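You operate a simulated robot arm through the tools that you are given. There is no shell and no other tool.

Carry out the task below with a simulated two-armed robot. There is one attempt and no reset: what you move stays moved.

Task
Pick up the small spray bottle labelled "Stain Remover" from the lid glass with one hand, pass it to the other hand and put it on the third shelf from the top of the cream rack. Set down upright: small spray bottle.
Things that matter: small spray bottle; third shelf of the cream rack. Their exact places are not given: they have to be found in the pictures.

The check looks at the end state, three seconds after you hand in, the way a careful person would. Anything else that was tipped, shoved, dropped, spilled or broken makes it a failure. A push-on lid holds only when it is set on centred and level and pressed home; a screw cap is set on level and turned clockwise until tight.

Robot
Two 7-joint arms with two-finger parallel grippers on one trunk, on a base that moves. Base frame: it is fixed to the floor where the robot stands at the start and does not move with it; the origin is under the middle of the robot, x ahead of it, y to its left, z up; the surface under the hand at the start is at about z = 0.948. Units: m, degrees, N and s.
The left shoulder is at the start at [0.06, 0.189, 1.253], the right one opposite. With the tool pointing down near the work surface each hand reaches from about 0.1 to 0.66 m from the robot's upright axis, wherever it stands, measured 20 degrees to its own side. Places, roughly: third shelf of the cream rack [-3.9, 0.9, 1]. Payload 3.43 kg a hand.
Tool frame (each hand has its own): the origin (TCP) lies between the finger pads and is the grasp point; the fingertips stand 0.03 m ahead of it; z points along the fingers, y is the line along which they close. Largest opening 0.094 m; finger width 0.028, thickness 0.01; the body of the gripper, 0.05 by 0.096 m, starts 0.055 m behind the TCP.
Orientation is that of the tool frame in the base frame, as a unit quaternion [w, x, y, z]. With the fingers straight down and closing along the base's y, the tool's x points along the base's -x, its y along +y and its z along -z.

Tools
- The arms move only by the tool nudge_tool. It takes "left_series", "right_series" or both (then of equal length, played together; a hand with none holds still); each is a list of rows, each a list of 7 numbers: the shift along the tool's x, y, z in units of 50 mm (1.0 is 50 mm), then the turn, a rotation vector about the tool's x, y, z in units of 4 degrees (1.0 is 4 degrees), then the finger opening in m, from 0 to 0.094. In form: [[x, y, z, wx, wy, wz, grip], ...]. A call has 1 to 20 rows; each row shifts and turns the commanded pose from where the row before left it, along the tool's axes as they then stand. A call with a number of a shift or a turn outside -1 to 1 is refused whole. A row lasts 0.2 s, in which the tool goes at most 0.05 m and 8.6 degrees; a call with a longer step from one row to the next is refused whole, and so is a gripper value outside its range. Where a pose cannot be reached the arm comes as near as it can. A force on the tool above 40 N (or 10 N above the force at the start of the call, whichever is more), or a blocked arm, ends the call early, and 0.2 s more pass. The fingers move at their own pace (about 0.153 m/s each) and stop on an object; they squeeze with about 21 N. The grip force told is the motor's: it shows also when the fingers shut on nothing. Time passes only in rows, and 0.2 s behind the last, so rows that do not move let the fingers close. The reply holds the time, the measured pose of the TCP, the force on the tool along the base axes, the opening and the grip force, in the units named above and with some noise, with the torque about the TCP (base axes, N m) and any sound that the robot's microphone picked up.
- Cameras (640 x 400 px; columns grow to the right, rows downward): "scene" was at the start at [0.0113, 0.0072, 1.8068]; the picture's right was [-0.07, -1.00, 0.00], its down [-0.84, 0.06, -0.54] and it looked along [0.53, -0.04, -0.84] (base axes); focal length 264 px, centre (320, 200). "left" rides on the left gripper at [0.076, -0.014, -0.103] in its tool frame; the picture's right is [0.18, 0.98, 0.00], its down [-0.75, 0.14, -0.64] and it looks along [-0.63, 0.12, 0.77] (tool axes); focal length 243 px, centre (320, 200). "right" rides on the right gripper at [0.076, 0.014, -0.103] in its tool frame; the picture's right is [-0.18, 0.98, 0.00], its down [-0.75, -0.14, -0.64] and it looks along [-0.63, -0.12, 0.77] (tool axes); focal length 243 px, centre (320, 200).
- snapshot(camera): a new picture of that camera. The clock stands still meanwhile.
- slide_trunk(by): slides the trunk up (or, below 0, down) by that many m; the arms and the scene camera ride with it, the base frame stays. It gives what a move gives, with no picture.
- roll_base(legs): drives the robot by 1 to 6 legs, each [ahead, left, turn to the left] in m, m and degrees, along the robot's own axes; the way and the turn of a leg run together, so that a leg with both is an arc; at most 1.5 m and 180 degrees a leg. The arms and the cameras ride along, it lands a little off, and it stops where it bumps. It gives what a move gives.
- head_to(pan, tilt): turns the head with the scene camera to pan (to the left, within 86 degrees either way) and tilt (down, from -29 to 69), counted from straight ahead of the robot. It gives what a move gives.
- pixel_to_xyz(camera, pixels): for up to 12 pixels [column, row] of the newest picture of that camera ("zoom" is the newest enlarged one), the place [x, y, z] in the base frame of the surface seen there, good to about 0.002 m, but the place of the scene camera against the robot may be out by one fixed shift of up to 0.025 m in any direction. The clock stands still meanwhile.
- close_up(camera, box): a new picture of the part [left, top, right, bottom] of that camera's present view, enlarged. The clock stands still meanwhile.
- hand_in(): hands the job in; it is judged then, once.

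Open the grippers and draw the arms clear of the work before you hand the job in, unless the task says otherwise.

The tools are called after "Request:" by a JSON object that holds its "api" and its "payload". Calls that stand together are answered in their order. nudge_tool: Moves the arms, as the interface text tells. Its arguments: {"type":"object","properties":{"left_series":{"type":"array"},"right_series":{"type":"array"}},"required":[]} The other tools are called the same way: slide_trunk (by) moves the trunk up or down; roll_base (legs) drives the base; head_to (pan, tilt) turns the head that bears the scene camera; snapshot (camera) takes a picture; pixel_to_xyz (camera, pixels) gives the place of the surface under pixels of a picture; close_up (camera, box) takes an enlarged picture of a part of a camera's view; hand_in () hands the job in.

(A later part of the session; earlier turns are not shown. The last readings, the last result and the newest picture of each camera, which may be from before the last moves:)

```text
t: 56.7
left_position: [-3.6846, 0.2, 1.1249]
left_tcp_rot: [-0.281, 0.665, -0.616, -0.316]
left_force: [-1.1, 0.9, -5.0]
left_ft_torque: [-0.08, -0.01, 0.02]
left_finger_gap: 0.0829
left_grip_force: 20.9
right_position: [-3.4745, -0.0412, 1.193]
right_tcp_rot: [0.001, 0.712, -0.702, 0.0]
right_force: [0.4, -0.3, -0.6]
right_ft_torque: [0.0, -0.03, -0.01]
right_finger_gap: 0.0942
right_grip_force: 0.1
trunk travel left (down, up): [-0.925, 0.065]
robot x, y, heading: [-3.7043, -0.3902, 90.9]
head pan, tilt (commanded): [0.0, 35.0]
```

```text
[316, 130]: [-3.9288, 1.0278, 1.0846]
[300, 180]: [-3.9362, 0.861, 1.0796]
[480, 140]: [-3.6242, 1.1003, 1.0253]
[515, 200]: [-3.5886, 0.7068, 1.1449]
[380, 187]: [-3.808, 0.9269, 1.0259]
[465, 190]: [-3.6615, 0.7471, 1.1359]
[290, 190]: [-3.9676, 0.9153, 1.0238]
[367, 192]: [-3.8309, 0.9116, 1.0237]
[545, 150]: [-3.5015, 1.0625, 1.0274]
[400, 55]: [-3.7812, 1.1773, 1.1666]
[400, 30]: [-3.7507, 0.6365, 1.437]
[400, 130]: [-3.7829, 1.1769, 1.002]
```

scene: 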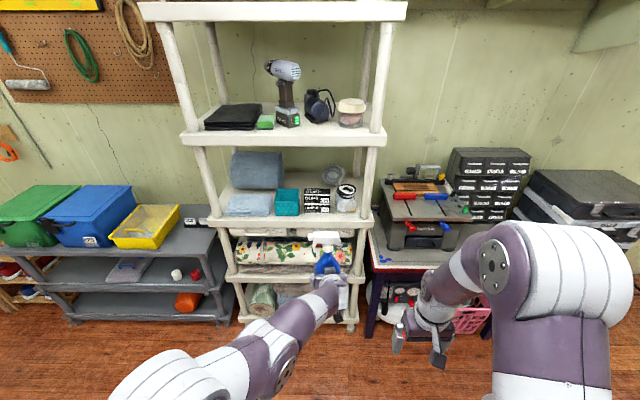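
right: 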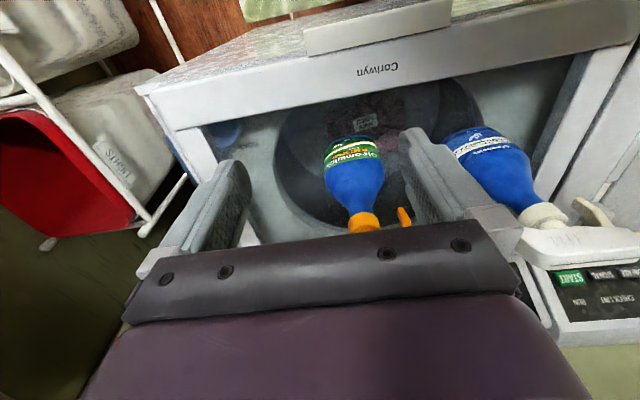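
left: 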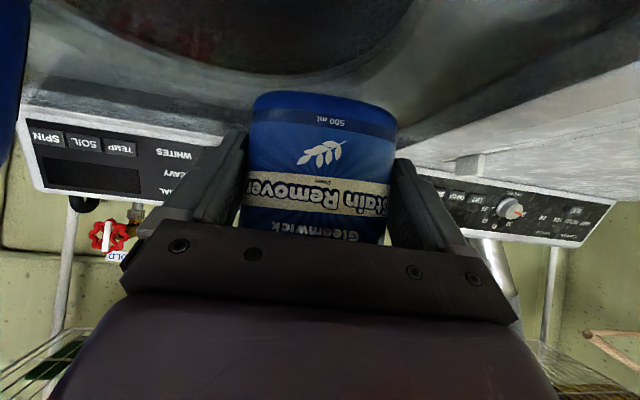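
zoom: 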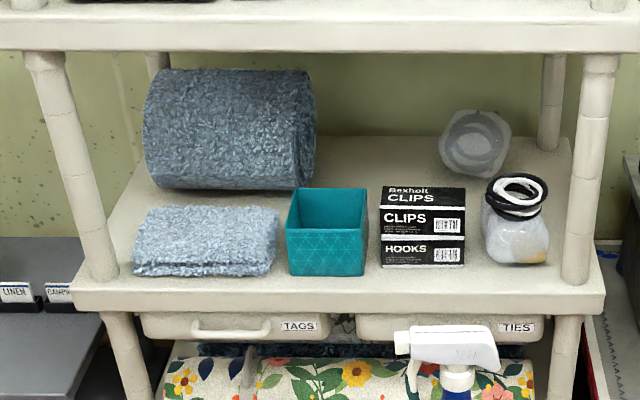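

Free floor area on the shelf is x≈−3.90…−3.70, y≈0.80…1.08 (behind teal box 0.08 m tall and boxes 0.115 m tall), shelf surface about z≈1.011 after correction. First the hand-over here: I bring the left hand closer and yaw it about −50° so the bottle's back faces the right hand.

Request:
{"api": "nudge_tool", "payload": {"left_series": [[0.607, 0.197, -0.256, 0, 0, 0, 0.05], [0.607, 0.197, -0.256, 0, 0, 0, 0.05], [0.607, 0.197, -0.256, 0, 0, 0, 0.05], [0.607, 0.197, -0.256, 0, 0, 0, 0.05], [0.607, 0.197, -0.256, 0, 0, 0, 0.05], [0, 0, 0, 0, 0, 0, 0.05]]}}

Request:
{"api": "nudge_tool", "payload": {"left_series": [[0, 0, 0, 0.732, 0, 0.615, 0.05], [0, 0, 0, 0.732, 0, 0.615, 0.05], [0, 0, 0, 0.732, 0, 0.615, 0.05], [0, 0, 0, 0.732, 0, 0.615, 0.05], [0, 0, 0, 0.732, 0, 0.615, 0.05], [0, 0, 0, 0.732, 0, 0.615, 0.05], [0, 0, 0, 0.732, 0, 0.615, 0.05], [0, 0, 0, 0.732, 0, 0.615, 0.05], [0, 0, 0, 0.732, 0, 0.615, 0.05], [0, 0, 0, 0.732, 0, 0.615, 0.05], [0, 0, 0, 0.732, 0, 0.615, 0.05], [0, 0, 0, 0.732, 0, 0.615, 0.05], [0, 0, 0, 0.732, 0, 0.615, 0.05], [0, 0, 0, 0, 0, 0, 0.05]]}}

Request:
{"api": "head_to", "payload": {"pan": 0, "tilt": 57}}

Request:
{"api": "snapshot", "payload": {"camera": "scene"}}

```text
t: 58.1
left_position: [-3.7218, 0.0493, 1.0488]
left_tcp_rot: [-0.282, 0.664, -0.616, -0.316]
left_force: [0.5, -0.4, -4.9]
left_ft_torque: [-0.12, 0.0, 0.0]
left_finger_gap: 0.0826
left_grip_force: 20.6
right_position: [-3.4757, -0.0423, 1.1943]
right_tcp_rot: [0.0, 0.712, -0.702, 0.0]
right_force: [0.2, -0.2, 0.1]
right_ft_torque: [0.02, -0.02, 0.01]
right_finger_gap: 0.0939
right_grip_force: 0.1
trunk travel left (down, up): [-0.925, 0.065]
robot x, y, heading: [-3.6997, -0.3862, 90.8]
head pan, tilt (commanded): [0.0, 35.0]
```

```text
t: 61.1
left_position: [-3.5586, -0.0593, 1.0661]
left_tcp_rot: [0.38, -0.348, 0.84, 0.169]
left_force: [-12.2, 6.6, -7.0]
left_ft_torque: [-0.95, -1.49, 0.28]
left_finger_gap: 0.0904
left_grip_force: 21.1
left hand out of reach, approached as far as the arm can: row 6, 7, 8, 9, 10, 11, 12, 13
right_position: [-3.4741, -0.0424, 1.1944]
right_tcp_rot: [0.0, 0.712, -0.702, 0.0]
right_force: [10.8, -5.7, 1.7]
right_ft_torque: [0.04, 0.23, 0.45]
right_finger_gap: 0.0874
right_grip_force: 0.2
trunk travel left (down, up): [-0.925, 0.065]
robot x, y, heading: [-3.7008, -0.3867, 90.9]
head pan, tilt (commanded): [0.0, 35.0]
```

```text
t: 61.9
left_position: [-3.5604, -0.0595, 1.0662]
left_tcp_rot: [0.381, -0.348, 0.84, 0.17]
left_force: [-11.5, 3.6, -6.3]
left_ft_torque: [-0.62, -1.43, 0.19]
left_finger_gap: 0.0905
left_grip_force: 20.8
right_position: [-3.4743, -0.0419, 1.1946]
right_tcp_rot: [0.0, 0.712, -0.702, 0.0]
right_force: [10.9, -3.7, 1.1]
right_ft_torque: [0.03, 0.18, 0.33]
right_finger_gap: 0.0877
right_grip_force: 0.0
trunk travel left (down, up): [-0.925, 0.065]
robot x, y, heading: [-3.7012, -0.3906, 91.0]
head pan, tilt (commanded): [0.0, 57.0]
```

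```text
taken
```

scene: 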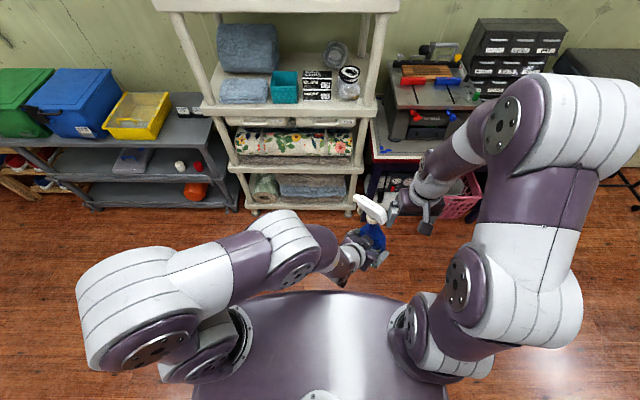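

The left arm hit its limits and drifted, so the bottle is now pressing on the right hand (≈11 N). I look closely before correcting.

Request:
{"api": "close_up", "payload": {"camera": "scene", "box": [310, 170, 460, 300]}}

Request:
{"api": "snapshot", "payload": {"camera": "left"}}

Request:
{"api": "snapshot", "payload": {"camera": "right"}}

```text
3.08 times, centred on (385, 235) of scene
```

zoom: 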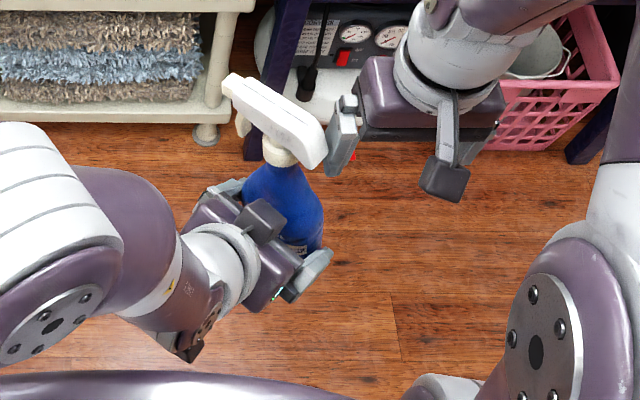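

```text
taken
```

left: 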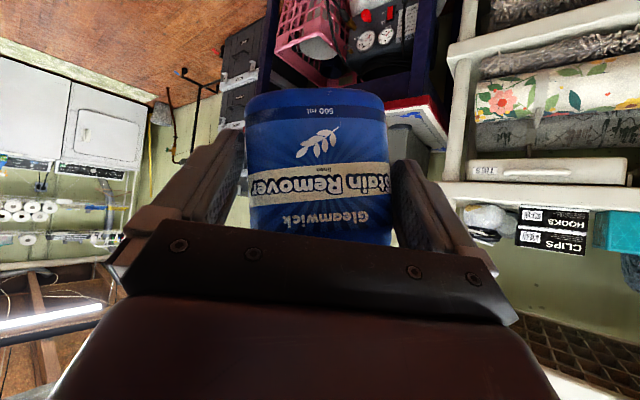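

```text
taken
```

right: 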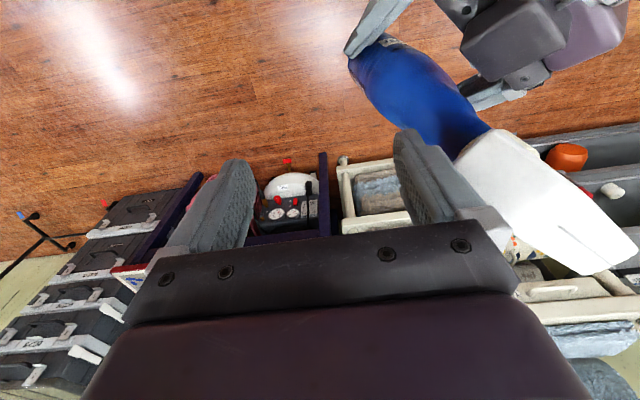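

The bottle's head back is pushing the right hand's left finger. I move the right hand away to the robot's right (tool −y) by 90 mm.

Request:
{"api": "nudge_tool", "payload": {"right_series": [[0, -0.4, 0, 0, 0, 0, 0.094], [0, -0.5, 0, 0, 0, 0, 0.094], [0, -0.5, 0, 0, 0, 0, 0.094], [0, -0.4, 0, 0, 0, 0, 0.094], [0, 0, 0, 0, 0, 0, 0.094]]}}

Request:
{"api": "snapshot", "payload": {"camera": "left"}}

Request:
{"api": "close_up", "payload": {"camera": "scene", "box": [310, 170, 460, 300]}}

```text
t: 63.1
left_position: [-3.5599, -0.0597, 1.0676]
left_tcp_rot: [0.381, -0.348, 0.839, 0.171]
left_force: [-0.5, -0.2, -5.5]
left_ft_torque: [-0.07, 0.12, -0.02]
left_finger_gap: 0.0803
left_grip_force: 21.3
right_position: [-3.3835, -0.0414, 1.1937]
right_tcp_rot: [0.0, 0.711, -0.703, -0.001]
right_force: [0.6, 0.3, -0.6]
right_ft_torque: [-0.02, -0.01, 0.01]
right_finger_gap: 0.094
right_grip_force: 0.1
trunk travel left (down, up): [-0.925, 0.065]
robot x, y, heading: [-3.7, -0.3848, 90.6]
head pan, tilt (commanded): [0.0, 57.0]
```

```text
taken
```

left: 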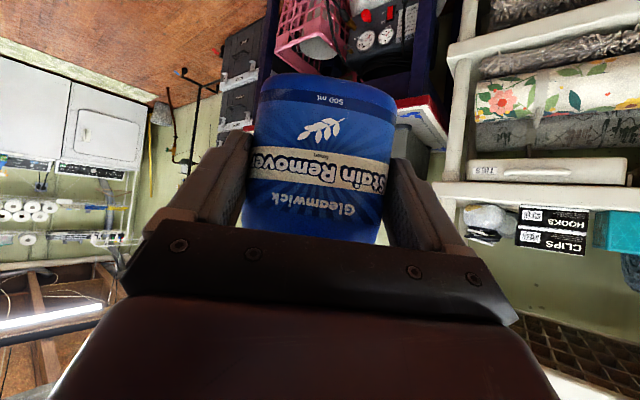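

```text
3.08 times, centred on (385, 235) of scene
```

zoom: 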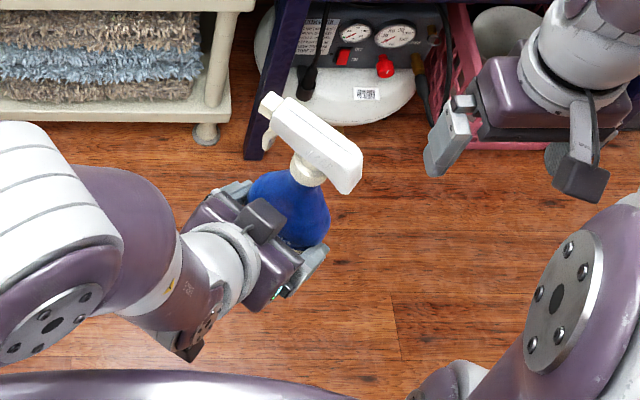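

The bottle is still held firmly (gap 80 mm, force back to weight only). The hand's yaw reached −44°, but it sits too near my right shoulder; I shift it forward and left, keeping the orientation.

Request:
{"api": "nudge_tool", "payload": {"left_series": [[-0.118, 0.732, 0.138, 0, 0, 0, 0.05], [-0.118, 0.732, 0.138, 0, 0, 0, 0.05], [-0.118, 0.732, 0.138, 0, 0, 0, 0.05], [-0.118, 0.732, 0.138, 0, 0, 0, 0.05], [0, 0, 0, 0, 0, 0, 0.05]]}}

Request:
{"api": "snapshot", "payload": {"camera": "scene"}}

```text
t: 64.3
left_position: [-3.5533, -0.0569, 1.0695]
left_tcp_rot: [0.382, -0.347, 0.84, 0.166]
left_force: [-0.1, -0.3, -4.5]
left_ft_torque: [-0.07, 0.06, -0.01]
left_finger_gap: 0.0802
left_grip_force: 20.9
left hand out of reach, approached as far as the arm can: row 1, 2, 3, 4
right_position: [-3.3833, -0.0419, 1.1932]
right_tcp_rot: [0.001, 0.712, -0.702, 0.0]
right_force: [0.7, 0.1, 0.1]
right_ft_torque: [0.0, -0.01, 0.01]
right_finger_gap: 0.0942
right_grip_force: 0.1
trunk travel left (down, up): [-0.925, 0.065]
robot x, y, heading: [-3.6988, -0.3864, 91.0]
head pan, tilt (commanded): [0.0, 57.0]
```

```text
taken
```

scene: 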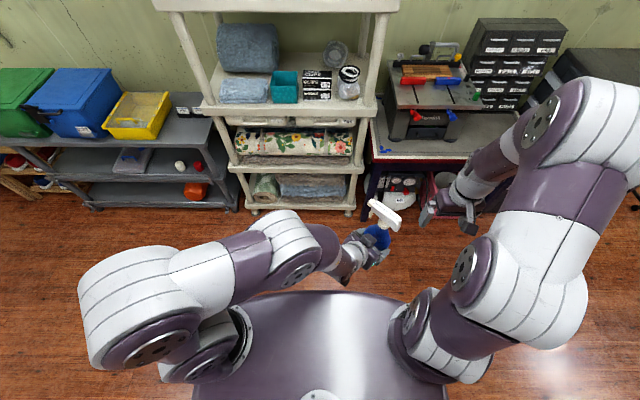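

The left arm is at a joint limit in this yaw, so I'll plan a different hand-over: lean the bottle to the left so the right hand can come down on its neck. First I unwind the left yaw by +30° (moving the right hand 80 mm further aside).

Request:
{"api": "nudge_tool", "payload": {"left_series": [[0, 0, 0, 0, 0, 0, 0.05], [0, 0, 0, 0, 0, 0, 0.05], [0, 0, 0, -0.808, 0.015, -0.696, 0.05], [0, 0, 0, -0.808, 0.015, -0.696, 0.05], [0, 0, 0, -0.808, 0.015, -0.696, 0.05], [0, 0, 0, -0.808, 0.015, -0.696, 0.05], [0, 0, 0, -0.808, 0.015, -0.696, 0.05], [0, 0, 0, -0.808, 0.015, -0.696, 0.05], [0, 0, 0, -0.808, 0.015, -0.696, 0.05], [0, 0, 0, 0, 0, 0, 0.05]], "right_series": [[0, -0.8, 0, 0, 0, 0, 0.094], [0, -0.8, 0, 0, 0, 0, 0.094], [0, 0, 0, 0, 0, 0, 0.094], [0, 0, 0, 0, 0, 0, 0.094], [0, 0, 0, 0, 0, 0, 0.094], [0, 0, 0, 0, 0, 0, 0.094], [0, 0, 0, 0, 0, 0, 0.094], [0, 0, 0, 0, 0, 0, 0.094], [0, 0, 0, 0, 0, 0, 0.094], [0, 0, 0, 0, 0, 0, 0.094]]}}

```text
t: 66.7
left_position: [-3.5763, -0.0319, 1.0712]
left_tcp_rot: [0.32, -0.576, 0.702, 0.27]
left_force: [0.4, -0.5, -5.3]
left_ft_torque: [-0.1, 0.06, 0.0]
left_finger_gap: 0.0803
left_grip_force: 20.8
right_position: [-3.3046, -0.0408, 1.193]
right_tcp_rot: [0.0, 0.712, -0.702, 0.0]
right_force: [-0.2, -0.1, 0.5]
right_ft_torque: [-0.02, -0.04, 0.03]
right_finger_gap: 0.0941
right_grip_force: 0.0
trunk travel left (down, up): [-0.925, 0.065]
robot x, y, heading: [-3.7027, -0.3873, 91.0]
head pan, tilt (commanded): [0.0, 57.0]
stopped in row 10 (left hand): the arm was blocked; the commanded pose is now the measured one
```

Yaw is back to about −11° in robot terms. I shift the left hand forward to a roomier spot and verify it follows.

Request:
{"api": "nudge_tool", "payload": {"left_series": [[-0.325, 0.345, 0.587, 0, 0, 0, 0.05], [-0.325, 0.345, 0.587, 0, 0, 0, 0.05], [-0.325, 0.345, 0.587, 0, 0, 0, 0.05], [0, 0, 0, 0, 0, 0, 0.05]]}}

Request:
{"api": "snapshot", "payload": {"camera": "scene"}}

Request:
{"api": "snapshot", "payload": {"camera": "left"}}

```text
t: 67.7
left_position: [-3.6053, 0.0741, 1.0512]
left_tcp_rot: [0.319, -0.576, 0.703, 0.27]
left_force: [-1.0, -0.2, -5.0]
left_ft_torque: [-0.13, 0.02, 0.02]
left_finger_gap: 0.0806
left_grip_force: 20.7
right_position: [-3.3036, -0.0414, 1.1924]
right_tcp_rot: [0.0, 0.712, -0.702, 0.0]
right_force: [0.5, 0.3, 0.1]
right_ft_torque: [0.01, -0.01, 0.01]
right_finger_gap: 0.094
right_grip_force: 0.1
trunk travel left (down, up): [-0.925, 0.065]
robot x, y, heading: [-3.7038, -0.3877, 90.8]
head pan, tilt (commanded): [0.0, 57.0]
```

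```text
taken
```

scene: 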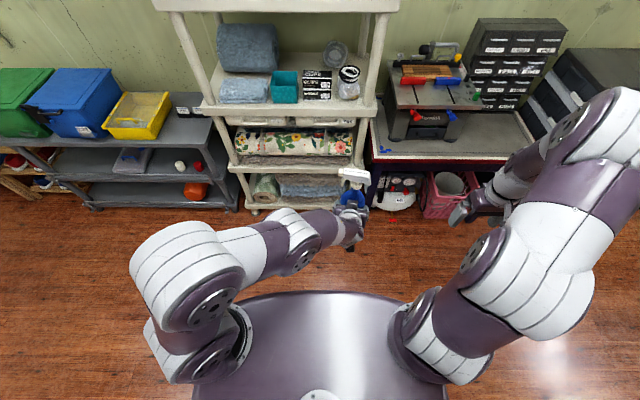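

```text
taken
```

left: 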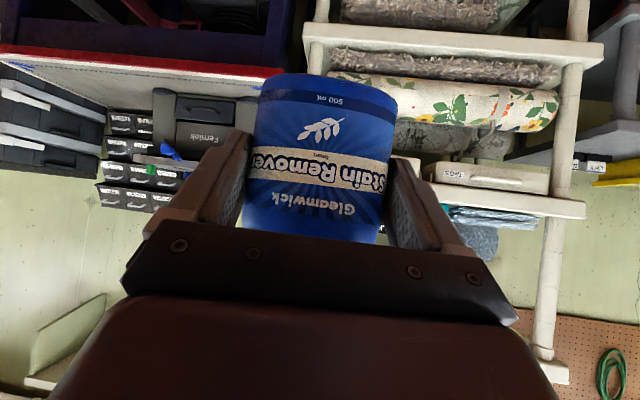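

The left hand is at a good place again and the bottle is steady. I now test whether the right hand (fingers down) can yaw about +80° (tool z −80°).

Request:
{"api": "nudge_tool", "payload": {"right_series": [[0, 0, 0, 0, 0, -1, 0.094], [0, 0, 0, 0, 0, -1, 0.094], [0, 0, 0, 0, 0, -1, 0.094], [0, 0, 0, 0, 0, -1, 0.094], [0, 0, 0, 0, 0, -1, 0.094], [0, 0, 0, 0, 0, -1, 0.094], [0, 0, 0, 0, 0, -1, 0.094], [0, 0, 0, 0, 0, -1, 0.094], [0, 0, 0, 0, 0, -1, 0.094], [0, 0, 0, 0, 0, -1, 0.094], [0, 0, 0, 0, 0, -1, 0.094], [0, 0, 0, 0, 0, -1, 0.094], [0, 0, 0, 0, 0, -1, 0.094], [0, 0, 0, 0, 0, -1, 0.094], [0, 0, 0, 0, 0, -1, 0.094], [0, 0, 0, 0, 0, -1, 0.094], [0, 0, 0, 0, 0, -1, 0.094], [0, 0, 0, 0, 0, -1, 0.094], [0, 0, 0, 0, 0, -1, 0.094], [0, 0, 0, 0, 0, -1, 0.094]]}}

```text
t: 71.9
left_position: [-3.6047, 0.0722, 1.0506]
left_tcp_rot: [0.318, -0.577, 0.702, 0.27]
left_force: [-0.9, 0.0, -5.3]
left_ft_torque: [-0.12, 0.02, 0.0]
left_finger_gap: 0.0805
left_grip_force: 21.1
right_position: [-3.3037, -0.0406, 1.193]
right_tcp_rot: [0.0, 0.997, -0.079, -0.001]
right_force: [0.4, -0.2, -0.2]
right_ft_torque: [0.03, 0.02, -0.01]
right_finger_gap: 0.094
right_grip_force: 0.2
trunk travel left (down, up): [-0.925, 0.065]
robot x, y, heading: [-3.7003, -0.3897, 90.6]
head pan, tilt (commanded): [0.0, 57.0]
```

The right hand turned 80° with no trouble. Now I lean the bottle: rotate the left hand (roll −53°, pitch up) in two halves, checking after the first.

Request:
{"api": "nudge_tool", "payload": {"left_series": [[0, 0, 0, 0.217, -0.43, -0.833, 0.05], [0, 0, 0, 0.217, -0.43, -0.833, 0.05], [0, 0, 0, 0.217, -0.43, -0.833, 0.05], [0, 0, 0, 0.217, -0.43, -0.833, 0.05], [0, 0, 0, 0.217, -0.43, -0.833, 0.05], [0, 0, 0, 0.217, -0.43, -0.833, 0.05], [0, 0, 0, 0.217, -0.43, -0.833, 0.05], [0, 0, 0, 0.217, -0.43, -0.833, 0.05]]}}

Request:
{"api": "snapshot", "payload": {"camera": "scene"}}

```text
t: 73.7
left_position: [-3.5581, 0.1026, 1.054]
left_tcp_rot: [-0.486, 0.667, -0.523, -0.214]
left_force: [0.0, -0.5, -5.1]
left_ft_torque: [-0.04, -0.08, 0.01]
left_finger_gap: 0.0801
left_grip_force: 21.1
left hand out of reach, approached as far as the arm can: row 5, 6, 7, 8
right_position: [-3.3042, -0.0406, 1.1927]
right_tcp_rot: [0.001, 0.997, -0.08, -0.001]
right_force: [0.2, 0.4, 0.2]
right_ft_torque: [-0.02, -0.02, -0.03]
right_finger_gap: 0.094
right_grip_force: 0.0
trunk travel left (down, up): [-0.925, 0.065]
robot x, y, heading: [-3.7003, -0.3857, 90.7]
head pan, tilt (commanded): [0.0, 57.0]
```

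```text
taken
```

scene: 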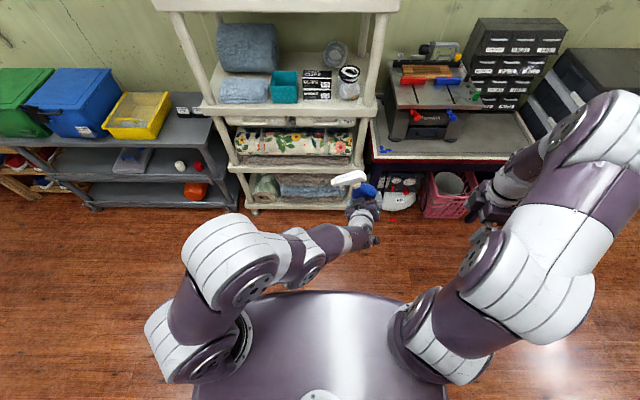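

The left arm can't roll further that way (it drifted while reaching 25° of roll). I undo the lean first, then will instead pitch the left hand steeper (fingers down), where its yaw is free.

Request:
{"api": "nudge_tool", "payload": {"left_series": [[0, 0, 0, -0.217, 0.43, 0.833, 0.05], [0, 0, 0, -0.217, 0.43, 0.833, 0.05], [0, 0, 0, -0.217, 0.43, 0.833, 0.05], [0, 0, 0, -0.217, 0.43, 0.833, 0.05], [0, 0, 0, -0.217, 0.43, 0.833, 0.05], [0, 0, 0, -0.217, 0.43, 0.833, 0.05], [0, 0, 0, -0.217, 0.43, 0.833, 0.05], [0, 0, 0, 0, 0, 0, 0.05]]}}

Request:
{"api": "snapshot", "payload": {"camera": "left"}}

```text
t: 75.5
left_position: [-3.5583, 0.1032, 1.0532]
left_tcp_rot: [0.341, -0.59, 0.683, 0.263]
left_force: [1.0, -0.2, -5.3]
left_ft_torque: [-0.13, 0.03, 0.03]
left_finger_gap: 0.0801
left_grip_force: 20.8
right_position: [-3.3042, -0.0406, 1.1931]
right_tcp_rot: [0.0, 0.997, -0.08, 0.0]
right_force: [0.3, 0.2, -0.3]
right_ft_torque: [-0.01, 0.0, -0.01]
right_finger_gap: 0.094
right_grip_force: 0.1
trunk travel left (down, up): [-0.925, 0.065]
robot x, y, heading: [-3.7053, -0.3894, 90.8]
head pan, tilt (commanded): [0.0, 57.0]
```

```text
taken
```

left: 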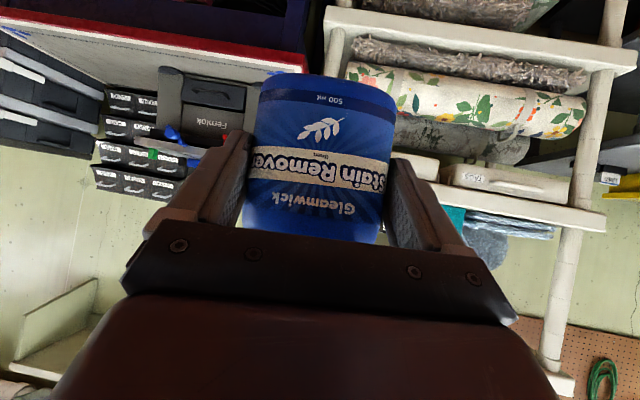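

The bottle keeps its pose in the hand. I move the left hand over to the robot's left side (about 0.43 ahead, 0.15 left, z 1.12) and pitch it down to about 65°.

Request:
{"api": "nudge_tool", "payload": {"left_series": [[0.071, 0.807, -0.391, 0, 0, 0, 0.05], [0.071, 0.807, -0.391, 0, 0, 0, 0.05], [0.071, 0.807, -0.391, 0, 0, 0, 0.05], [0.071, 0.807, -0.391, 0, 0, 0, 0.05], [0.071, 0.807, -0.391, 0, 0, 0, 0.05], [0.071, 0.807, -0.391, 0, 0, 0, 0.05], [0.071, 0.807, -0.391, 0, 0, 0, 0.05], [0, 0, 0, 0, 1, 0, 0.05], [0, 0, 0, 0, 1, 0, 0.05], [0, 0, 0, 0, 1, 0, 0.05], [0, 0, 0, 0, 1, 0, 0.05], [0, 0, 0, 0, 1, 0, 0.05], [0, 0, 0, 0, 1, 0, 0.05], [0, 0, 0, 0, 0, 0, 0.05]]}}

Request:
{"api": "snapshot", "payload": {"camera": "left"}}

Request:
{"api": "snapshot", "payload": {"camera": "scene"}}

```text
t: 78.5
left_position: [-3.7767, 0.0673, 1.1355]
left_tcp_rot: [0.191, -0.632, 0.739, 0.134]
left_force: [0.2, 0.5, -4.8]
left_ft_torque: [-0.15, 0.05, -0.05]
left_finger_gap: 0.0802
left_grip_force: 20.7
left hand out of reach, approached as far as the arm can: row 4, 5, 6, 7, 8
right_position: [-3.3048, -0.0411, 1.1933]
right_tcp_rot: [0.0, 0.997, -0.08, 0.0]
right_force: [0.0, 0.3, 0.4]
right_ft_torque: [-0.03, 0.01, -0.01]
right_finger_gap: 0.0941
right_grip_force: 0.0
trunk travel left (down, up): [-0.925, 0.065]
robot x, y, heading: [-3.7061, -0.3887, 90.8]
head pan, tilt (commanded): [0.0, 57.0]
```

```text
taken
```

left: 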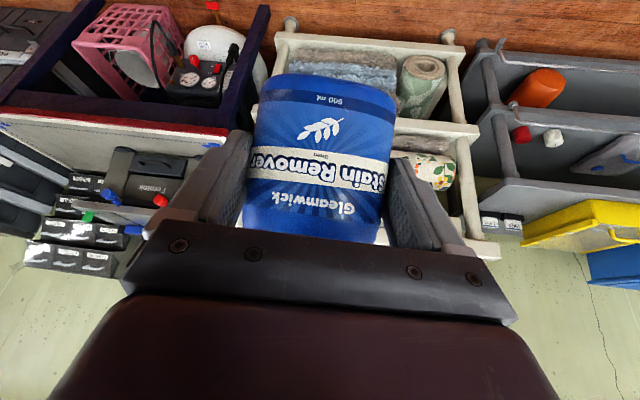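

```text
taken
```

scene: 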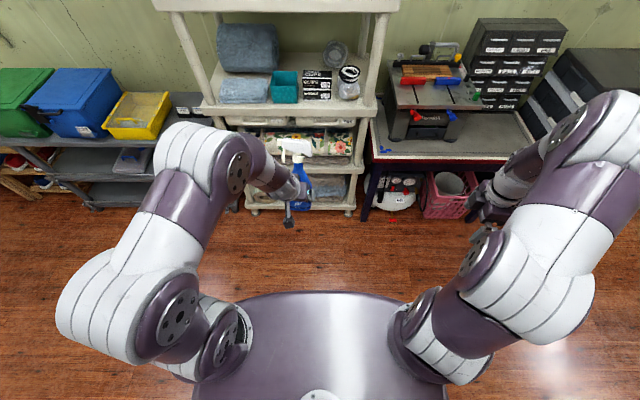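

The left hand now points ~63° down at about (0.46, 0.07) in robot terms, bottle steady and leaning a bit forward. I test yawing it to the right about −50° from here.

Request:
{"api": "nudge_tool", "payload": {"left_series": [[0, 0, 0, 0.434, 0.042, 0.857, 0.05], [0, 0, 0, 0.434, 0.042, 0.857, 0.05], [0, 0, 0, 0.434, 0.042, 0.857, 0.05], [0, 0, 0, 0.434, 0.042, 0.857, 0.05], [0, 0, 0, 0.434, 0.042, 0.857, 0.05], [0, 0, 0, 0.434, 0.042, 0.857, 0.05], [0, 0, 0, 0.434, 0.042, 0.857, 0.05], [0, 0, 0, 0, 0, 0, 0.05]]}}

```text
t: 80.3
left_position: [-3.7772, 0.0672, 1.1347]
left_tcp_rot: [0.218, -0.443, 0.865, 0.087]
left_force: [0.6, 0.6, -5.1]
left_ft_torque: [-0.07, 0.1, -0.04]
left_finger_gap: 0.0803
left_grip_force: 21.1
right_position: [-3.3041, -0.0417, 1.1938]
right_tcp_rot: [0.001, 0.997, -0.08, 0.0]
right_force: [0.0, -0.6, -0.2]
right_ft_torque: [-0.02, 0.0, 0.01]
right_finger_gap: 0.0943
right_grip_force: 0.0
trunk travel left (down, up): [-0.925, 0.065]
robot x, y, heading: [-3.6998, -0.3851, 90.8]
head pan, tilt (commanded): [0.0, 57.0]
```

No limit hit: yaw is about −42° now. I continue another 24°.

Request:
{"api": "nudge_tool", "payload": {"left_series": [[0, 0, 0, 0.434, 0.042, 0.857, 0.05], [0, 0, 0, 0.434, 0.042, 0.857, 0.05], [0, 0, 0, 0.434, 0.042, 0.857, 0.05], [0, 0, 0, 0.434, 0.042, 0.857, 0.05], [0, 0, 0, 0.434, 0.042, 0.857, 0.05], [0, 0, 0, 0.434, 0.042, 0.857, 0.05], [0, 0, 0, 0, 0, 0, 0.05]]}}

Request:
{"api": "snapshot", "payload": {"camera": "scene"}}

Request:
{"api": "snapshot", "payload": {"camera": "left"}}

```text
t: 81.9
left_position: [-3.7789, 0.0668, 1.1349]
left_tcp_rot: [0.23, -0.26, 0.937, 0.041]
left_force: [0.5, -1.7, -5.7]
left_ft_torque: [-0.09, 0.14, -0.02]
left_finger_gap: 0.0803
left_grip_force: 20.6
right_position: [-3.3045, -0.0396, 1.1933]
right_tcp_rot: [0.0, 0.997, -0.081, 0.0]
right_force: [0.0, -0.2, 0.3]
right_ft_torque: [-0.01, -0.02, 0.01]
right_finger_gap: 0.0939
right_grip_force: 0.1
trunk travel left (down, up): [-0.925, 0.065]
robot x, y, heading: [-3.7008, -0.3875, 90.7]
head pan, tilt (commanded): [0.0, 57.0]
```

```text
taken
```

scene: 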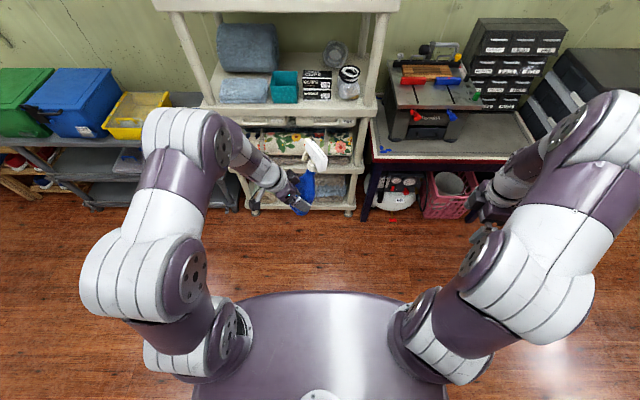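

```text
taken
```

left: 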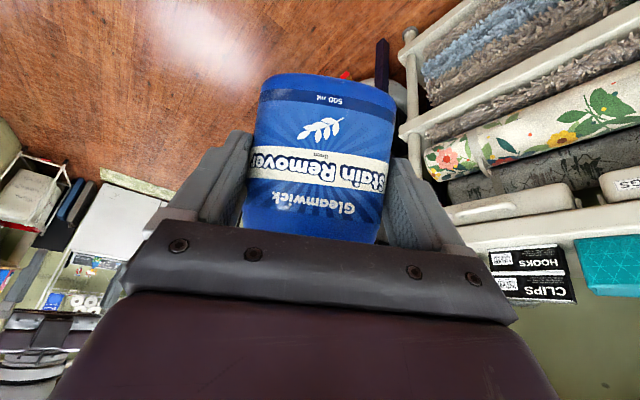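

That works: the nozzle now points forward-left (yaw ≈30°) and the bottle leans only ~23°. I move the left hand further forward and left and yaw 12° more, to give the right arm room behind the bottle.

Request:
{"api": "nudge_tool", "payload": {"left_series": [[0.099, 0.758, 0.287, 0, 0, 0, 0.05], [0.099, 0.758, 0.287, 0, 0, 0, 0.05], [0.099, 0.758, 0.287, 0, 0, 0, 0.05], [0, 0, 0, 0.452, 0.043, 0.891, 0.05], [0, 0, 0, 0.452, 0.043, 0.891, 0.05], [0, 0, 0, 0.452, 0.043, 0.891, 0.05], [0, 0, 0, 0, 0, 0, 0.05]]}}

```text
t: 83.5
left_position: [-3.8275, 0.1661, 1.0868]
left_tcp_rot: [0.233, -0.16, 0.959, 0.017]
left_force: [-0.3, -0.2, -5.3]
left_ft_torque: [-0.08, 0.17, 0.01]
left_finger_gap: 0.0801
left_grip_force: 20.8
right_position: [-3.3045, -0.0412, 1.1942]
right_tcp_rot: [0.0, 0.997, -0.08, 0.0]
right_force: [-0.2, 0.6, -0.6]
right_ft_torque: [0.02, -0.01, 0.02]
right_finger_gap: 0.0941
right_grip_force: 0.1
trunk travel left (down, up): [-0.925, 0.065]
robot x, y, heading: [-3.7034, -0.3866, 90.9]
head pan, tilt (commanded): [0.0, 57.0]
```

Left is set: collar estimated at base (−3.77, 0.19, 1.196), nozzle pointing toward the rack. Now I prepare the right hand: undo its test yaw, then move it out forward before pitching it up to horizontal.

Request:
{"api": "nudge_tool", "payload": {"right_series": [[0, 0, 0, 0, 0, 1, 0.094], [0, 0, 0, 0, 0, 1, 0.094], [0, 0, 0, 0, 0, 1, 0.094], [0, 0, 0, 0, 0, 1, 0.094], [0, 0, 0, 0, 0, 1, 0.094], [0, 0, 0, 0, 0, 1, 0.094], [0, 0, 0, 0, 0, 1, 0.094], [0, 0, 0, 0, 0, 1, 0.094], [0, 0, 0, 0, 0, 1, 0.094], [0, 0, 0, 0, 0, 1, 0.094], [0, 0, 0, 0, 0, 1, 0.094], [0, 0, 0, 0, 0, 1, 0.094], [0, 0, 0, 0, 0, 1, 0.094], [0, 0, 0, 0, 0, 1, 0.094], [0, 0, 0, 0, 0, 1, 0.094], [0, 0, 0, 0, 0, 1, 0.094], [0, 0, 0, 0, 0, 1, 0.094], [0, 0, 0, 0, 0, 1, 0.094], [0, 0, 0, 0, 0, 1, 0.094], [0, 0, 0, 0, 0, 1, 0.094]]}}

Request:
{"api": "nudge_tool", "payload": {"right_series": [[-0.833, 0.25, 0, 0, 0, 0, 0.094], [-0.833, 0.25, 0, 0, 0, 0, 0.094], [-0.833, 0.25, 0, 0, 0, 0, 0.094], [-0.833, 0.25, 0, 0, 0, 0, 0.094], [-0.833, 0.25, 0, 0, 0, 0, 0.094], [-0.833, 0.25, 0, 0, 0, 0, 0.094], [0, 0, 0, 0, -1, 0, 0.094], [0, 0, 0, 0, -1, 0, 0.094], [0, 0, 0, 0, -1, 0, 0.094], [0, 0, 0, 0, -1, 0, 0.094], [0, 0, 0, 0, -1, 0, 0.094], [0, 0, 0, 0, -1, 0, 0.094], [0, 0, 0, 0, -1, 0, 0.094], [0, 0, 0, 0, -1, 0, 0.094], [0, 0, 0, 0, -1, 0, 0.094], [0, 0, 0, 0, -1, 0, 0.094]]}}

Request:
{"api": "snapshot", "payload": {"camera": "scene"}}

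```text
t: 87.7
left_position: [-3.8259, 0.167, 1.0868]
left_tcp_rot: [0.233, -0.161, 0.959, 0.018]
left_force: [-0.1, 0.6, -4.7]
left_ft_torque: [-0.01, 0.16, 0.01]
left_finger_gap: 0.08
left_grip_force: 21.7
right_position: [-3.3037, -0.0412, 1.1928]
right_tcp_rot: [0.0, 0.712, -0.703, 0.0]
right_force: [0.5, 0.0, -0.4]
right_ft_torque: [0.01, -0.02, -0.03]
right_finger_gap: 0.0939
right_grip_force: 0.1
trunk travel left (down, up): [-0.925, 0.065]
robot x, y, heading: [-3.6986, -0.3837, 90.7]
head pan, tilt (commanded): [0.0, 57.0]
```

```text
t: 91.1
left_position: [-3.8271, 0.1644, 1.086]
left_tcp_rot: [0.234, -0.16, 0.959, 0.018]
left_force: [0.3, 0.7, -5.2]
left_ft_torque: [-0.04, 0.13, 0.0]
left_finger_gap: 0.0802
left_grip_force: 21.2
right_position: [-3.3838, 0.1774, 1.182]
right_tcp_rot: [-0.241, 0.669, -0.66, -0.243]
right_force: [0.3, -0.7, 0.6]
right_ft_torque: [0.01, -0.03, -0.01]
right_finger_gap: 0.094
right_grip_force: 0.0
right hand out of reach, approached as far as the arm can: row 6
trunk travel left (down, up): [-0.925, 0.065]
robot x, y, heading: [-3.7065, -0.3866, 90.9]
head pan, tilt (commanded): [0.0, 57.0]
```

```text
taken
```

scene: 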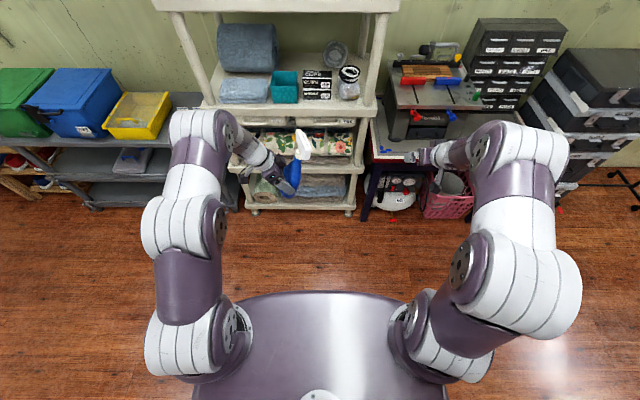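

The right hand is pitched to 50° below horizontal at robot (0.56, −0.33). I move the left hand 70 mm further out and bring the right hand in toward the middle, keeping clear of the bottle.

Request:
{"api": "nudge_tool", "payload": {"left_series": [[-0.209, 0.664, 0.075, 0, 0, 0, 0.05], [-0.209, 0.664, 0.075, 0, 0, 0, 0.05], [0, 0, 0, 0, 0, 0, 0.05], [0, 0, 0, 0, 0, 0, 0.05], [0, 0, 0, 0, 0, 0, 0.05], [0, 0, 0, 0, 0, 0, 0.05]], "right_series": [[0, 0, 0, 0, 0, 0, 0.094], [-0.046, 0.84, -0.055, 0, 0, 0, 0.094], [-0.046, 0.84, -0.055, 0, 0, 0, 0.094], [-0.046, 0.84, -0.055, 0, 0, 0, 0.094], [-0.046, 0.84, -0.055, 0, 0, 0, 0.094], [0, 0, 0, 0, 0, 0, 0.094]]}}

Request:
{"api": "snapshot", "payload": {"camera": "scene"}}

Request:
{"api": "snapshot", "payload": {"camera": "right"}}

```text
t: 92.5
left_position: [-3.8263, 0.2384, 1.0864]
left_tcp_rot: [0.233, -0.161, 0.959, 0.017]
left_force: [0.4, -0.6, -6.1]
left_ft_torque: [-0.04, 0.12, -0.03]
left_finger_gap: 0.0801
left_grip_force: 21.3
right_position: [-3.5514, 0.1733, 1.195]
right_tcp_rot: [-0.24, 0.67, -0.659, -0.244]
right_force: [0.0, -0.4, 0.3]
right_ft_torque: [0.01, 0.0, 0.01]
right_finger_gap: 0.0941
right_grip_force: 0.1
trunk travel left (down, up): [-0.925, 0.065]
robot x, y, heading: [-3.6991, -0.3833, 90.7]
head pan, tilt (commanded): [0.0, 57.0]
```

```text
taken
```

scene: 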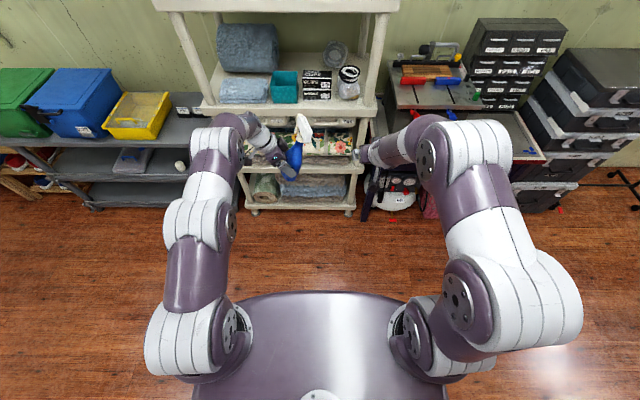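

```text
taken
```

right: 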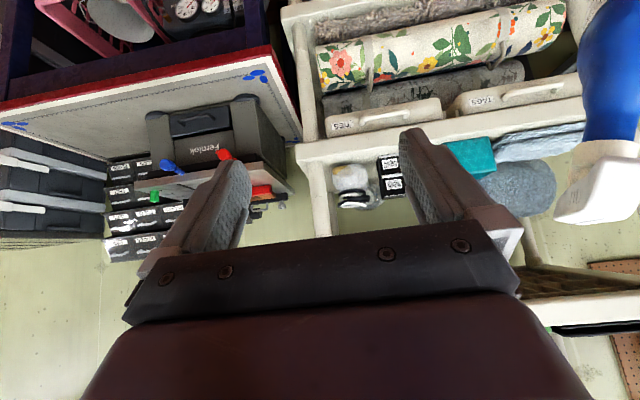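

Now I pitch the right hand up to horizontal at this place, watching whether it is reachable.

Request:
{"api": "nudge_tool", "payload": {"right_series": [[0, 0, 0, 0, -1, 0, 0.094], [0, 0, 0, 0, -1, 0, 0.094], [0, 0, 0, 0, -1, 0, 0.094], [0, 0, 0, 0, -1, 0, 0.094], [0, 0, 0, 0, -1, 0, 0.094], [0, 0, 0, 0, -1, 0, 0.094], [0, 0, 0, 0, -1, 0, 0.094], [0, 0, 0, 0, -1, 0, 0.094], [0, 0, 0, 0, -1, 0, 0.094], [0, 0, 0, 0, -1, 0, 0.094], [0, 0, 0, 0, -1, 0, 0.094], [0, 0, 0, 0, 0, 0, 0.094]]}}

Request:
{"api": "snapshot", "payload": {"camera": "right"}}

```text
t: 95.1
left_position: [-3.8275, 0.2395, 1.0855]
left_tcp_rot: [0.233, -0.161, 0.959, 0.018]
left_force: [0.4, -0.1, -5.5]
left_ft_torque: [-0.07, 0.13, -0.02]
left_finger_gap: 0.0799
left_grip_force: 20.9
right_position: [-3.5519, 0.1762, 1.1958]
right_tcp_rot: [-0.469, 0.53, -0.522, -0.476]
right_force: [0.3, 0.3, 0.1]
right_ft_torque: [-0.02, 0.03, -0.01]
right_finger_gap: 0.0942
right_grip_force: 0.0
trunk travel left (down, up): [-0.925, 0.065]
robot x, y, heading: [-3.701, -0.3905, 91.0]
head pan, tilt (commanded): [0.0, 57.0]
```

```text
taken
```

right: 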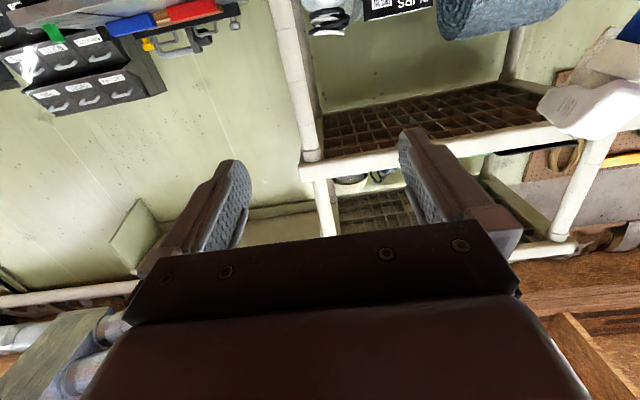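

The right hand is horizontal (6° down) without limits. I now look closely at the bottle's head and collar from the scene camera and the right camera to get exact positions.

Request:
{"api": "close_up", "payload": {"camera": "scene", "box": [240, 95, 400, 195]}}

Request:
{"api": "close_up", "payload": {"camera": "right", "box": [480, 40, 640, 240]}}

```text
4.00 times, centred on (320, 145) of scene
```

zoom: 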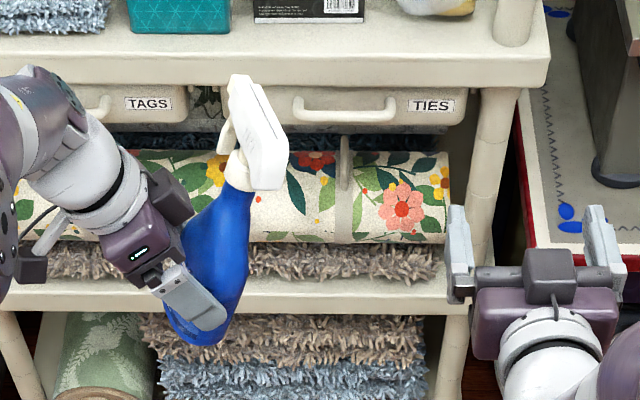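

```text
2.00 times, centred on (560, 140) of right
```

zoom: 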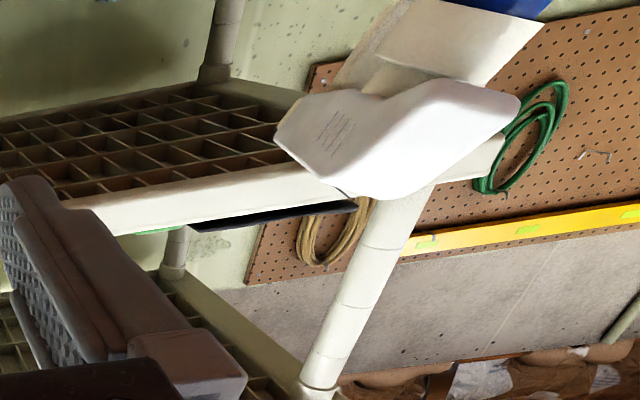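

I see the bottle at zoom (240,170), head back end at (275,185). I take a tighter close-up on head and neck and measure points there.

Request:
{"api": "close_up", "payload": {"camera": "scene", "box": [276, 108, 332, 148]}}

```text
10.00 times, centred on (304, 128) of scene
```

zoom: 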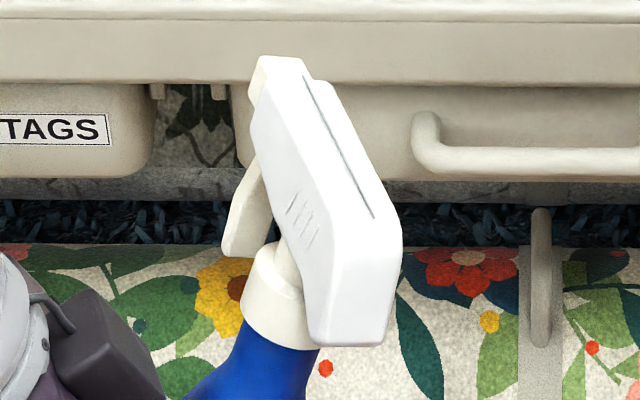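

Clear view of head, trigger and collar. I measure collar, head and neck points.

Request:
{"api": "pixel_to_xyz", "payload": {"camera": "zoom", "pixels": [[272, 68], [312, 90], [372, 215], [315, 300], [385, 250], [350, 335], [250, 290], [275, 305], [300, 325], [245, 318], [260, 365], [235, 245]]}}

Request:
{"api": "pixel_to_xyz", "payload": {"camera": "zoom", "pixels": [[240, 385], [290, 380], [280, 395], [250, 345], [315, 345], [285, 335], [290, 240], [300, 260], [340, 200], [255, 120], [125, 340], [230, 390]]}}

```text
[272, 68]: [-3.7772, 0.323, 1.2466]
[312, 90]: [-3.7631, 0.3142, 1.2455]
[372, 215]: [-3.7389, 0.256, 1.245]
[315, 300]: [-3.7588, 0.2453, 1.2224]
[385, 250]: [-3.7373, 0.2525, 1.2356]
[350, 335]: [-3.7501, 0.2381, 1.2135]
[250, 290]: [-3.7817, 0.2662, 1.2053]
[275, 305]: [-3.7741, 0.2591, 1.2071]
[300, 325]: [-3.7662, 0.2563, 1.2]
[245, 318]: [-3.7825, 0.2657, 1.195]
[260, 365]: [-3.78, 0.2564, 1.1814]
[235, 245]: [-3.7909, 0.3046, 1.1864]
```

```text
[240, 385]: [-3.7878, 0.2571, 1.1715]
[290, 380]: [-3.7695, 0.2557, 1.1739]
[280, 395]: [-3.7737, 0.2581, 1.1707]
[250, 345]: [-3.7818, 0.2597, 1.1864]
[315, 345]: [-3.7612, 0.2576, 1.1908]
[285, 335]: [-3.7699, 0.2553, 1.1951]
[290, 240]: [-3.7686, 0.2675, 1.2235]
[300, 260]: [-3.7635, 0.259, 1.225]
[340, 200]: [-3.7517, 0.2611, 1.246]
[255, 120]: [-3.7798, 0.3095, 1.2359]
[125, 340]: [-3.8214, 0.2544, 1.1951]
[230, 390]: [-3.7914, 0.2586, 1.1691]
```

Collar surface mid is at about (−3.773, 0.2575, 1.203) in scene coordinates. To remove the scene shift I measure the right fingertips in the same camera and compare with the known TCP.

Request:
{"api": "close_up", "payload": {"camera": "scene", "box": [344, 136, 408, 186]}}

```text
8.00 times, centred on (376, 161) of scene
```

zoom: 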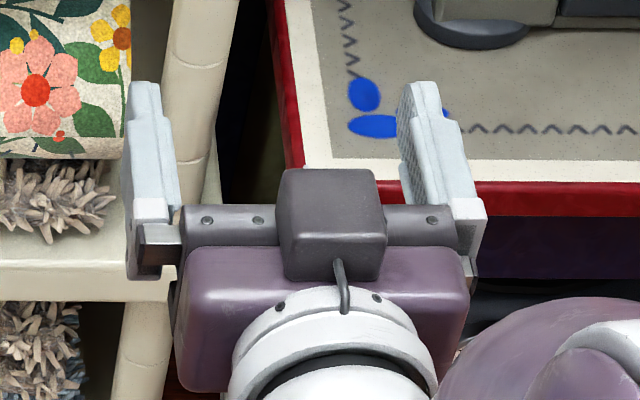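

The box on top of the hand is visible at (330,225). I measure fingertips, the box and the gripper body.

Request:
{"api": "pixel_to_xyz", "payload": {"camera": "zoom", "pixels": [[143, 88], [150, 110], [135, 100], [420, 88], [432, 110], [408, 100], [290, 180], [330, 195], [370, 180], [330, 240], [230, 215], [420, 220]]}}

```text
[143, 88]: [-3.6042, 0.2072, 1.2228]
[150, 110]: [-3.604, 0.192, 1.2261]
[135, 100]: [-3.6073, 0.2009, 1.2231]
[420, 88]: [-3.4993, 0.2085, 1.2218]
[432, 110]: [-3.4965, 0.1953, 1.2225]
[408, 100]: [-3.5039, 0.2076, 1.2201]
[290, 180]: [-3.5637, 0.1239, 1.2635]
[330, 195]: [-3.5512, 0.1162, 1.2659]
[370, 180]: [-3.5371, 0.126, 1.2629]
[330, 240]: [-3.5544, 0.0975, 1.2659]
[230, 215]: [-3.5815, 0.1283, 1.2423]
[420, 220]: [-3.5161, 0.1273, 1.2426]
```

The right fingertips read z 0.016 too high in the scene but x,y nearly right. I check the same on the left gripper's finger, to be sure of the scene shift now.

Request:
{"api": "close_up", "payload": {"camera": "scene", "box": [256, 140, 312, 185]}}

```text
8.89 times, centred on (284, 162) of scene
```

zoom: 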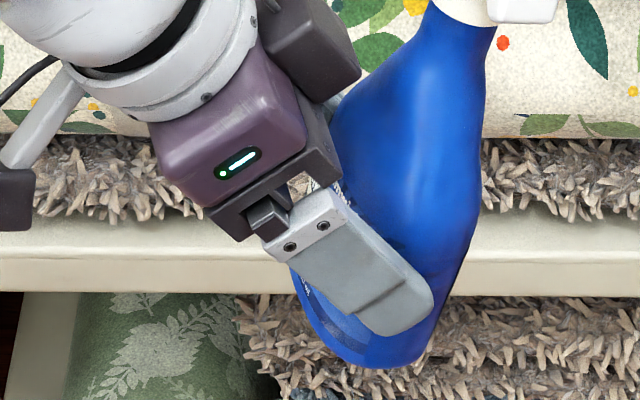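

I measure the left finger (tip at (425,310), mounting screws (291,247), (323,226)) and bottle side points.

Request:
{"api": "pixel_to_xyz", "payload": {"camera": "zoom", "pixels": [[425, 305], [400, 325], [375, 285], [291, 247], [323, 226], [460, 20], [440, 60], [480, 60], [470, 180], [340, 345], [370, 360], [400, 150]]}}

```text
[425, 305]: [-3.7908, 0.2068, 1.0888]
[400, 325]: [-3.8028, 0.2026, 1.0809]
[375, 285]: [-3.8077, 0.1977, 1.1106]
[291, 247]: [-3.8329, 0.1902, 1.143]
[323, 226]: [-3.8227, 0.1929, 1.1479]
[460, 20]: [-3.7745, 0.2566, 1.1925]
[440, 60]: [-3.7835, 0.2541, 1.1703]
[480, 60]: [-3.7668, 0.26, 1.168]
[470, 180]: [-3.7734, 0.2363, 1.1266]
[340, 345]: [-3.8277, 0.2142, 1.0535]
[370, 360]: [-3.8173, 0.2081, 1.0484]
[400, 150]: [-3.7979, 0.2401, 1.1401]
```

Readings indicate the collar's true centre ≈ (−3.773, 0.265, 1.183), axis bz≈(0.36, 0.15, 0.92). I slide the right hand left toward a pre-grasp ~0.1 m behind the neck, then rotate it to match the bottle's lean and yaw.

Request:
{"api": "nudge_tool", "payload": {"right_series": [[0.046, 0.8, -0.12, 0, 0, 0, 0.094], [0.046, 0.8, -0.12, 0, 0, 0, 0.094], [0.046, 0.8, -0.12, 0, 0, 0, 0.094], [0, 0, 0, -0.561, -0.005, 0.674, 0.094], [0, 0, 0, -0.561, -0.005, 0.674, 0.094], [0, 0, 0, -0.561, -0.005, 0.674, 0.094], [0, 0, 0, -0.561, -0.005, 0.674, 0.094], [0, 0, 0, -0.561, -0.005, 0.674, 0.094], [0, 0, 0, -0.561, -0.005, 0.674, 0.094], [0, 0, 0, -0.561, -0.005, 0.674, 0.094], [0, 0, 0, -0.561, -0.005, 0.674, 0.094], [0, 0, 0, 0, 0, 0, 0.094]]}}

Request:
{"api": "snapshot", "payload": {"camera": "right"}}

Request:
{"api": "close_up", "payload": {"camera": "scene", "box": [240, 95, 400, 195]}}

```text
t: 97.7
left_position: [-3.8272, 0.2386, 1.0856]
left_tcp_rot: [0.233, -0.161, 0.959, 0.018]
left_force: [0.2, -0.3, -5.7]
left_ft_torque: [-0.05, 0.13, 0.03]
left_finger_gap: 0.0799
left_grip_force: 20.9
right_position: [-3.6724, 0.1554, 1.1913]
right_tcp_rot: [0.285, -0.488, 0.531, 0.632]
right_force: [-0.5, 0.0, 0.6]
right_ft_torque: [0.03, 0.0, -0.04]
right_finger_gap: 0.0939
right_grip_force: 0.2
trunk travel left (down, up): [-0.925, 0.065]
robot x, y, heading: [-3.7001, -0.3842, 90.9]
head pan, tilt (commanded): [0.0, 57.0]
```

```text
taken
```

right: 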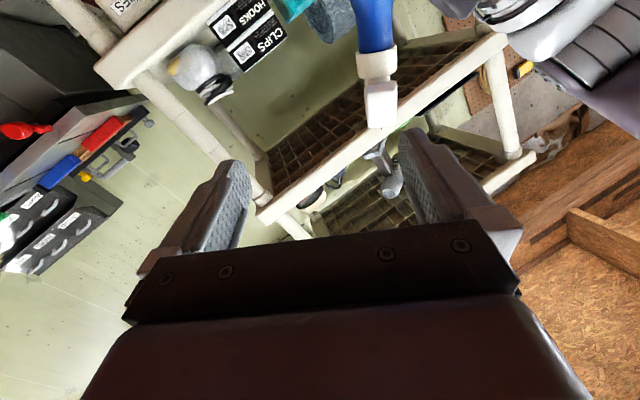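

```text
4.00 times, centred on (320, 145) of scene
```

zoom: 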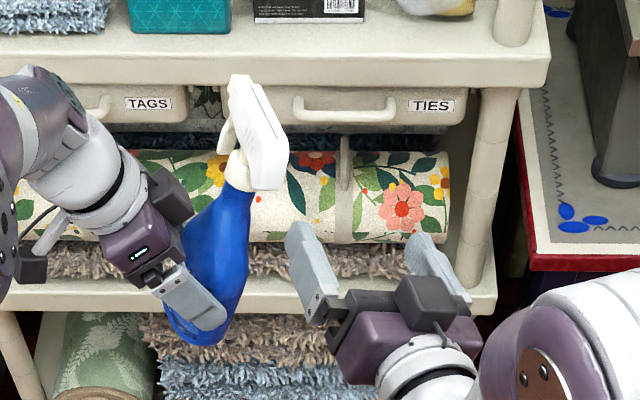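

The orientation now matches: in the right picture the neck hangs vertically at col ≈377, collar (377,63), head back (382,105). I measure these with the right camera.

Request:
{"api": "pixel_to_xyz", "payload": {"camera": "right", "pixels": [[377, 55], [377, 65], [377, 75], [361, 65], [394, 60], [382, 90], [382, 110], [382, 125], [368, 100], [375, 40], [375, 20], [397, 100]]}}

Request:
{"api": "close_up", "payload": {"camera": "right", "box": [330, 0, 430, 150]}}

```text
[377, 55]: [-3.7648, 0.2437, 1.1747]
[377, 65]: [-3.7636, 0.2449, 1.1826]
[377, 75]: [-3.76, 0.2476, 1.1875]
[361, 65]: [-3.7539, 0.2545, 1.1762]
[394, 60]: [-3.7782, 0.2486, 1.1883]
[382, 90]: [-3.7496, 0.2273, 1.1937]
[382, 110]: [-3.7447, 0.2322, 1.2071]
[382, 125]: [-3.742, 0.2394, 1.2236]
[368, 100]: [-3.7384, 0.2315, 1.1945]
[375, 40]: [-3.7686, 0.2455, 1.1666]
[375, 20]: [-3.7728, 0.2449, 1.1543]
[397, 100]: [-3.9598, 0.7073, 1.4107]
```

```text
2.67 times, centred on (380, 75) of right
```

zoom: 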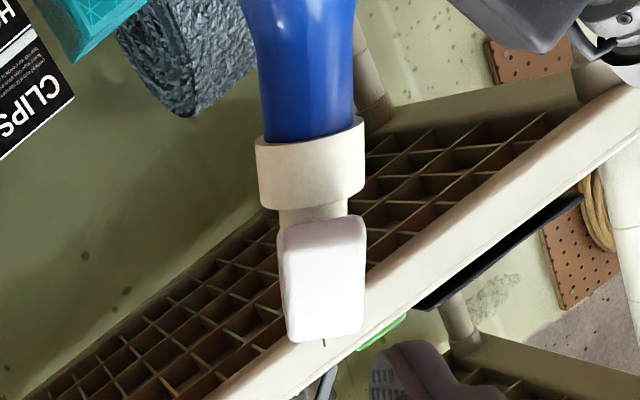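

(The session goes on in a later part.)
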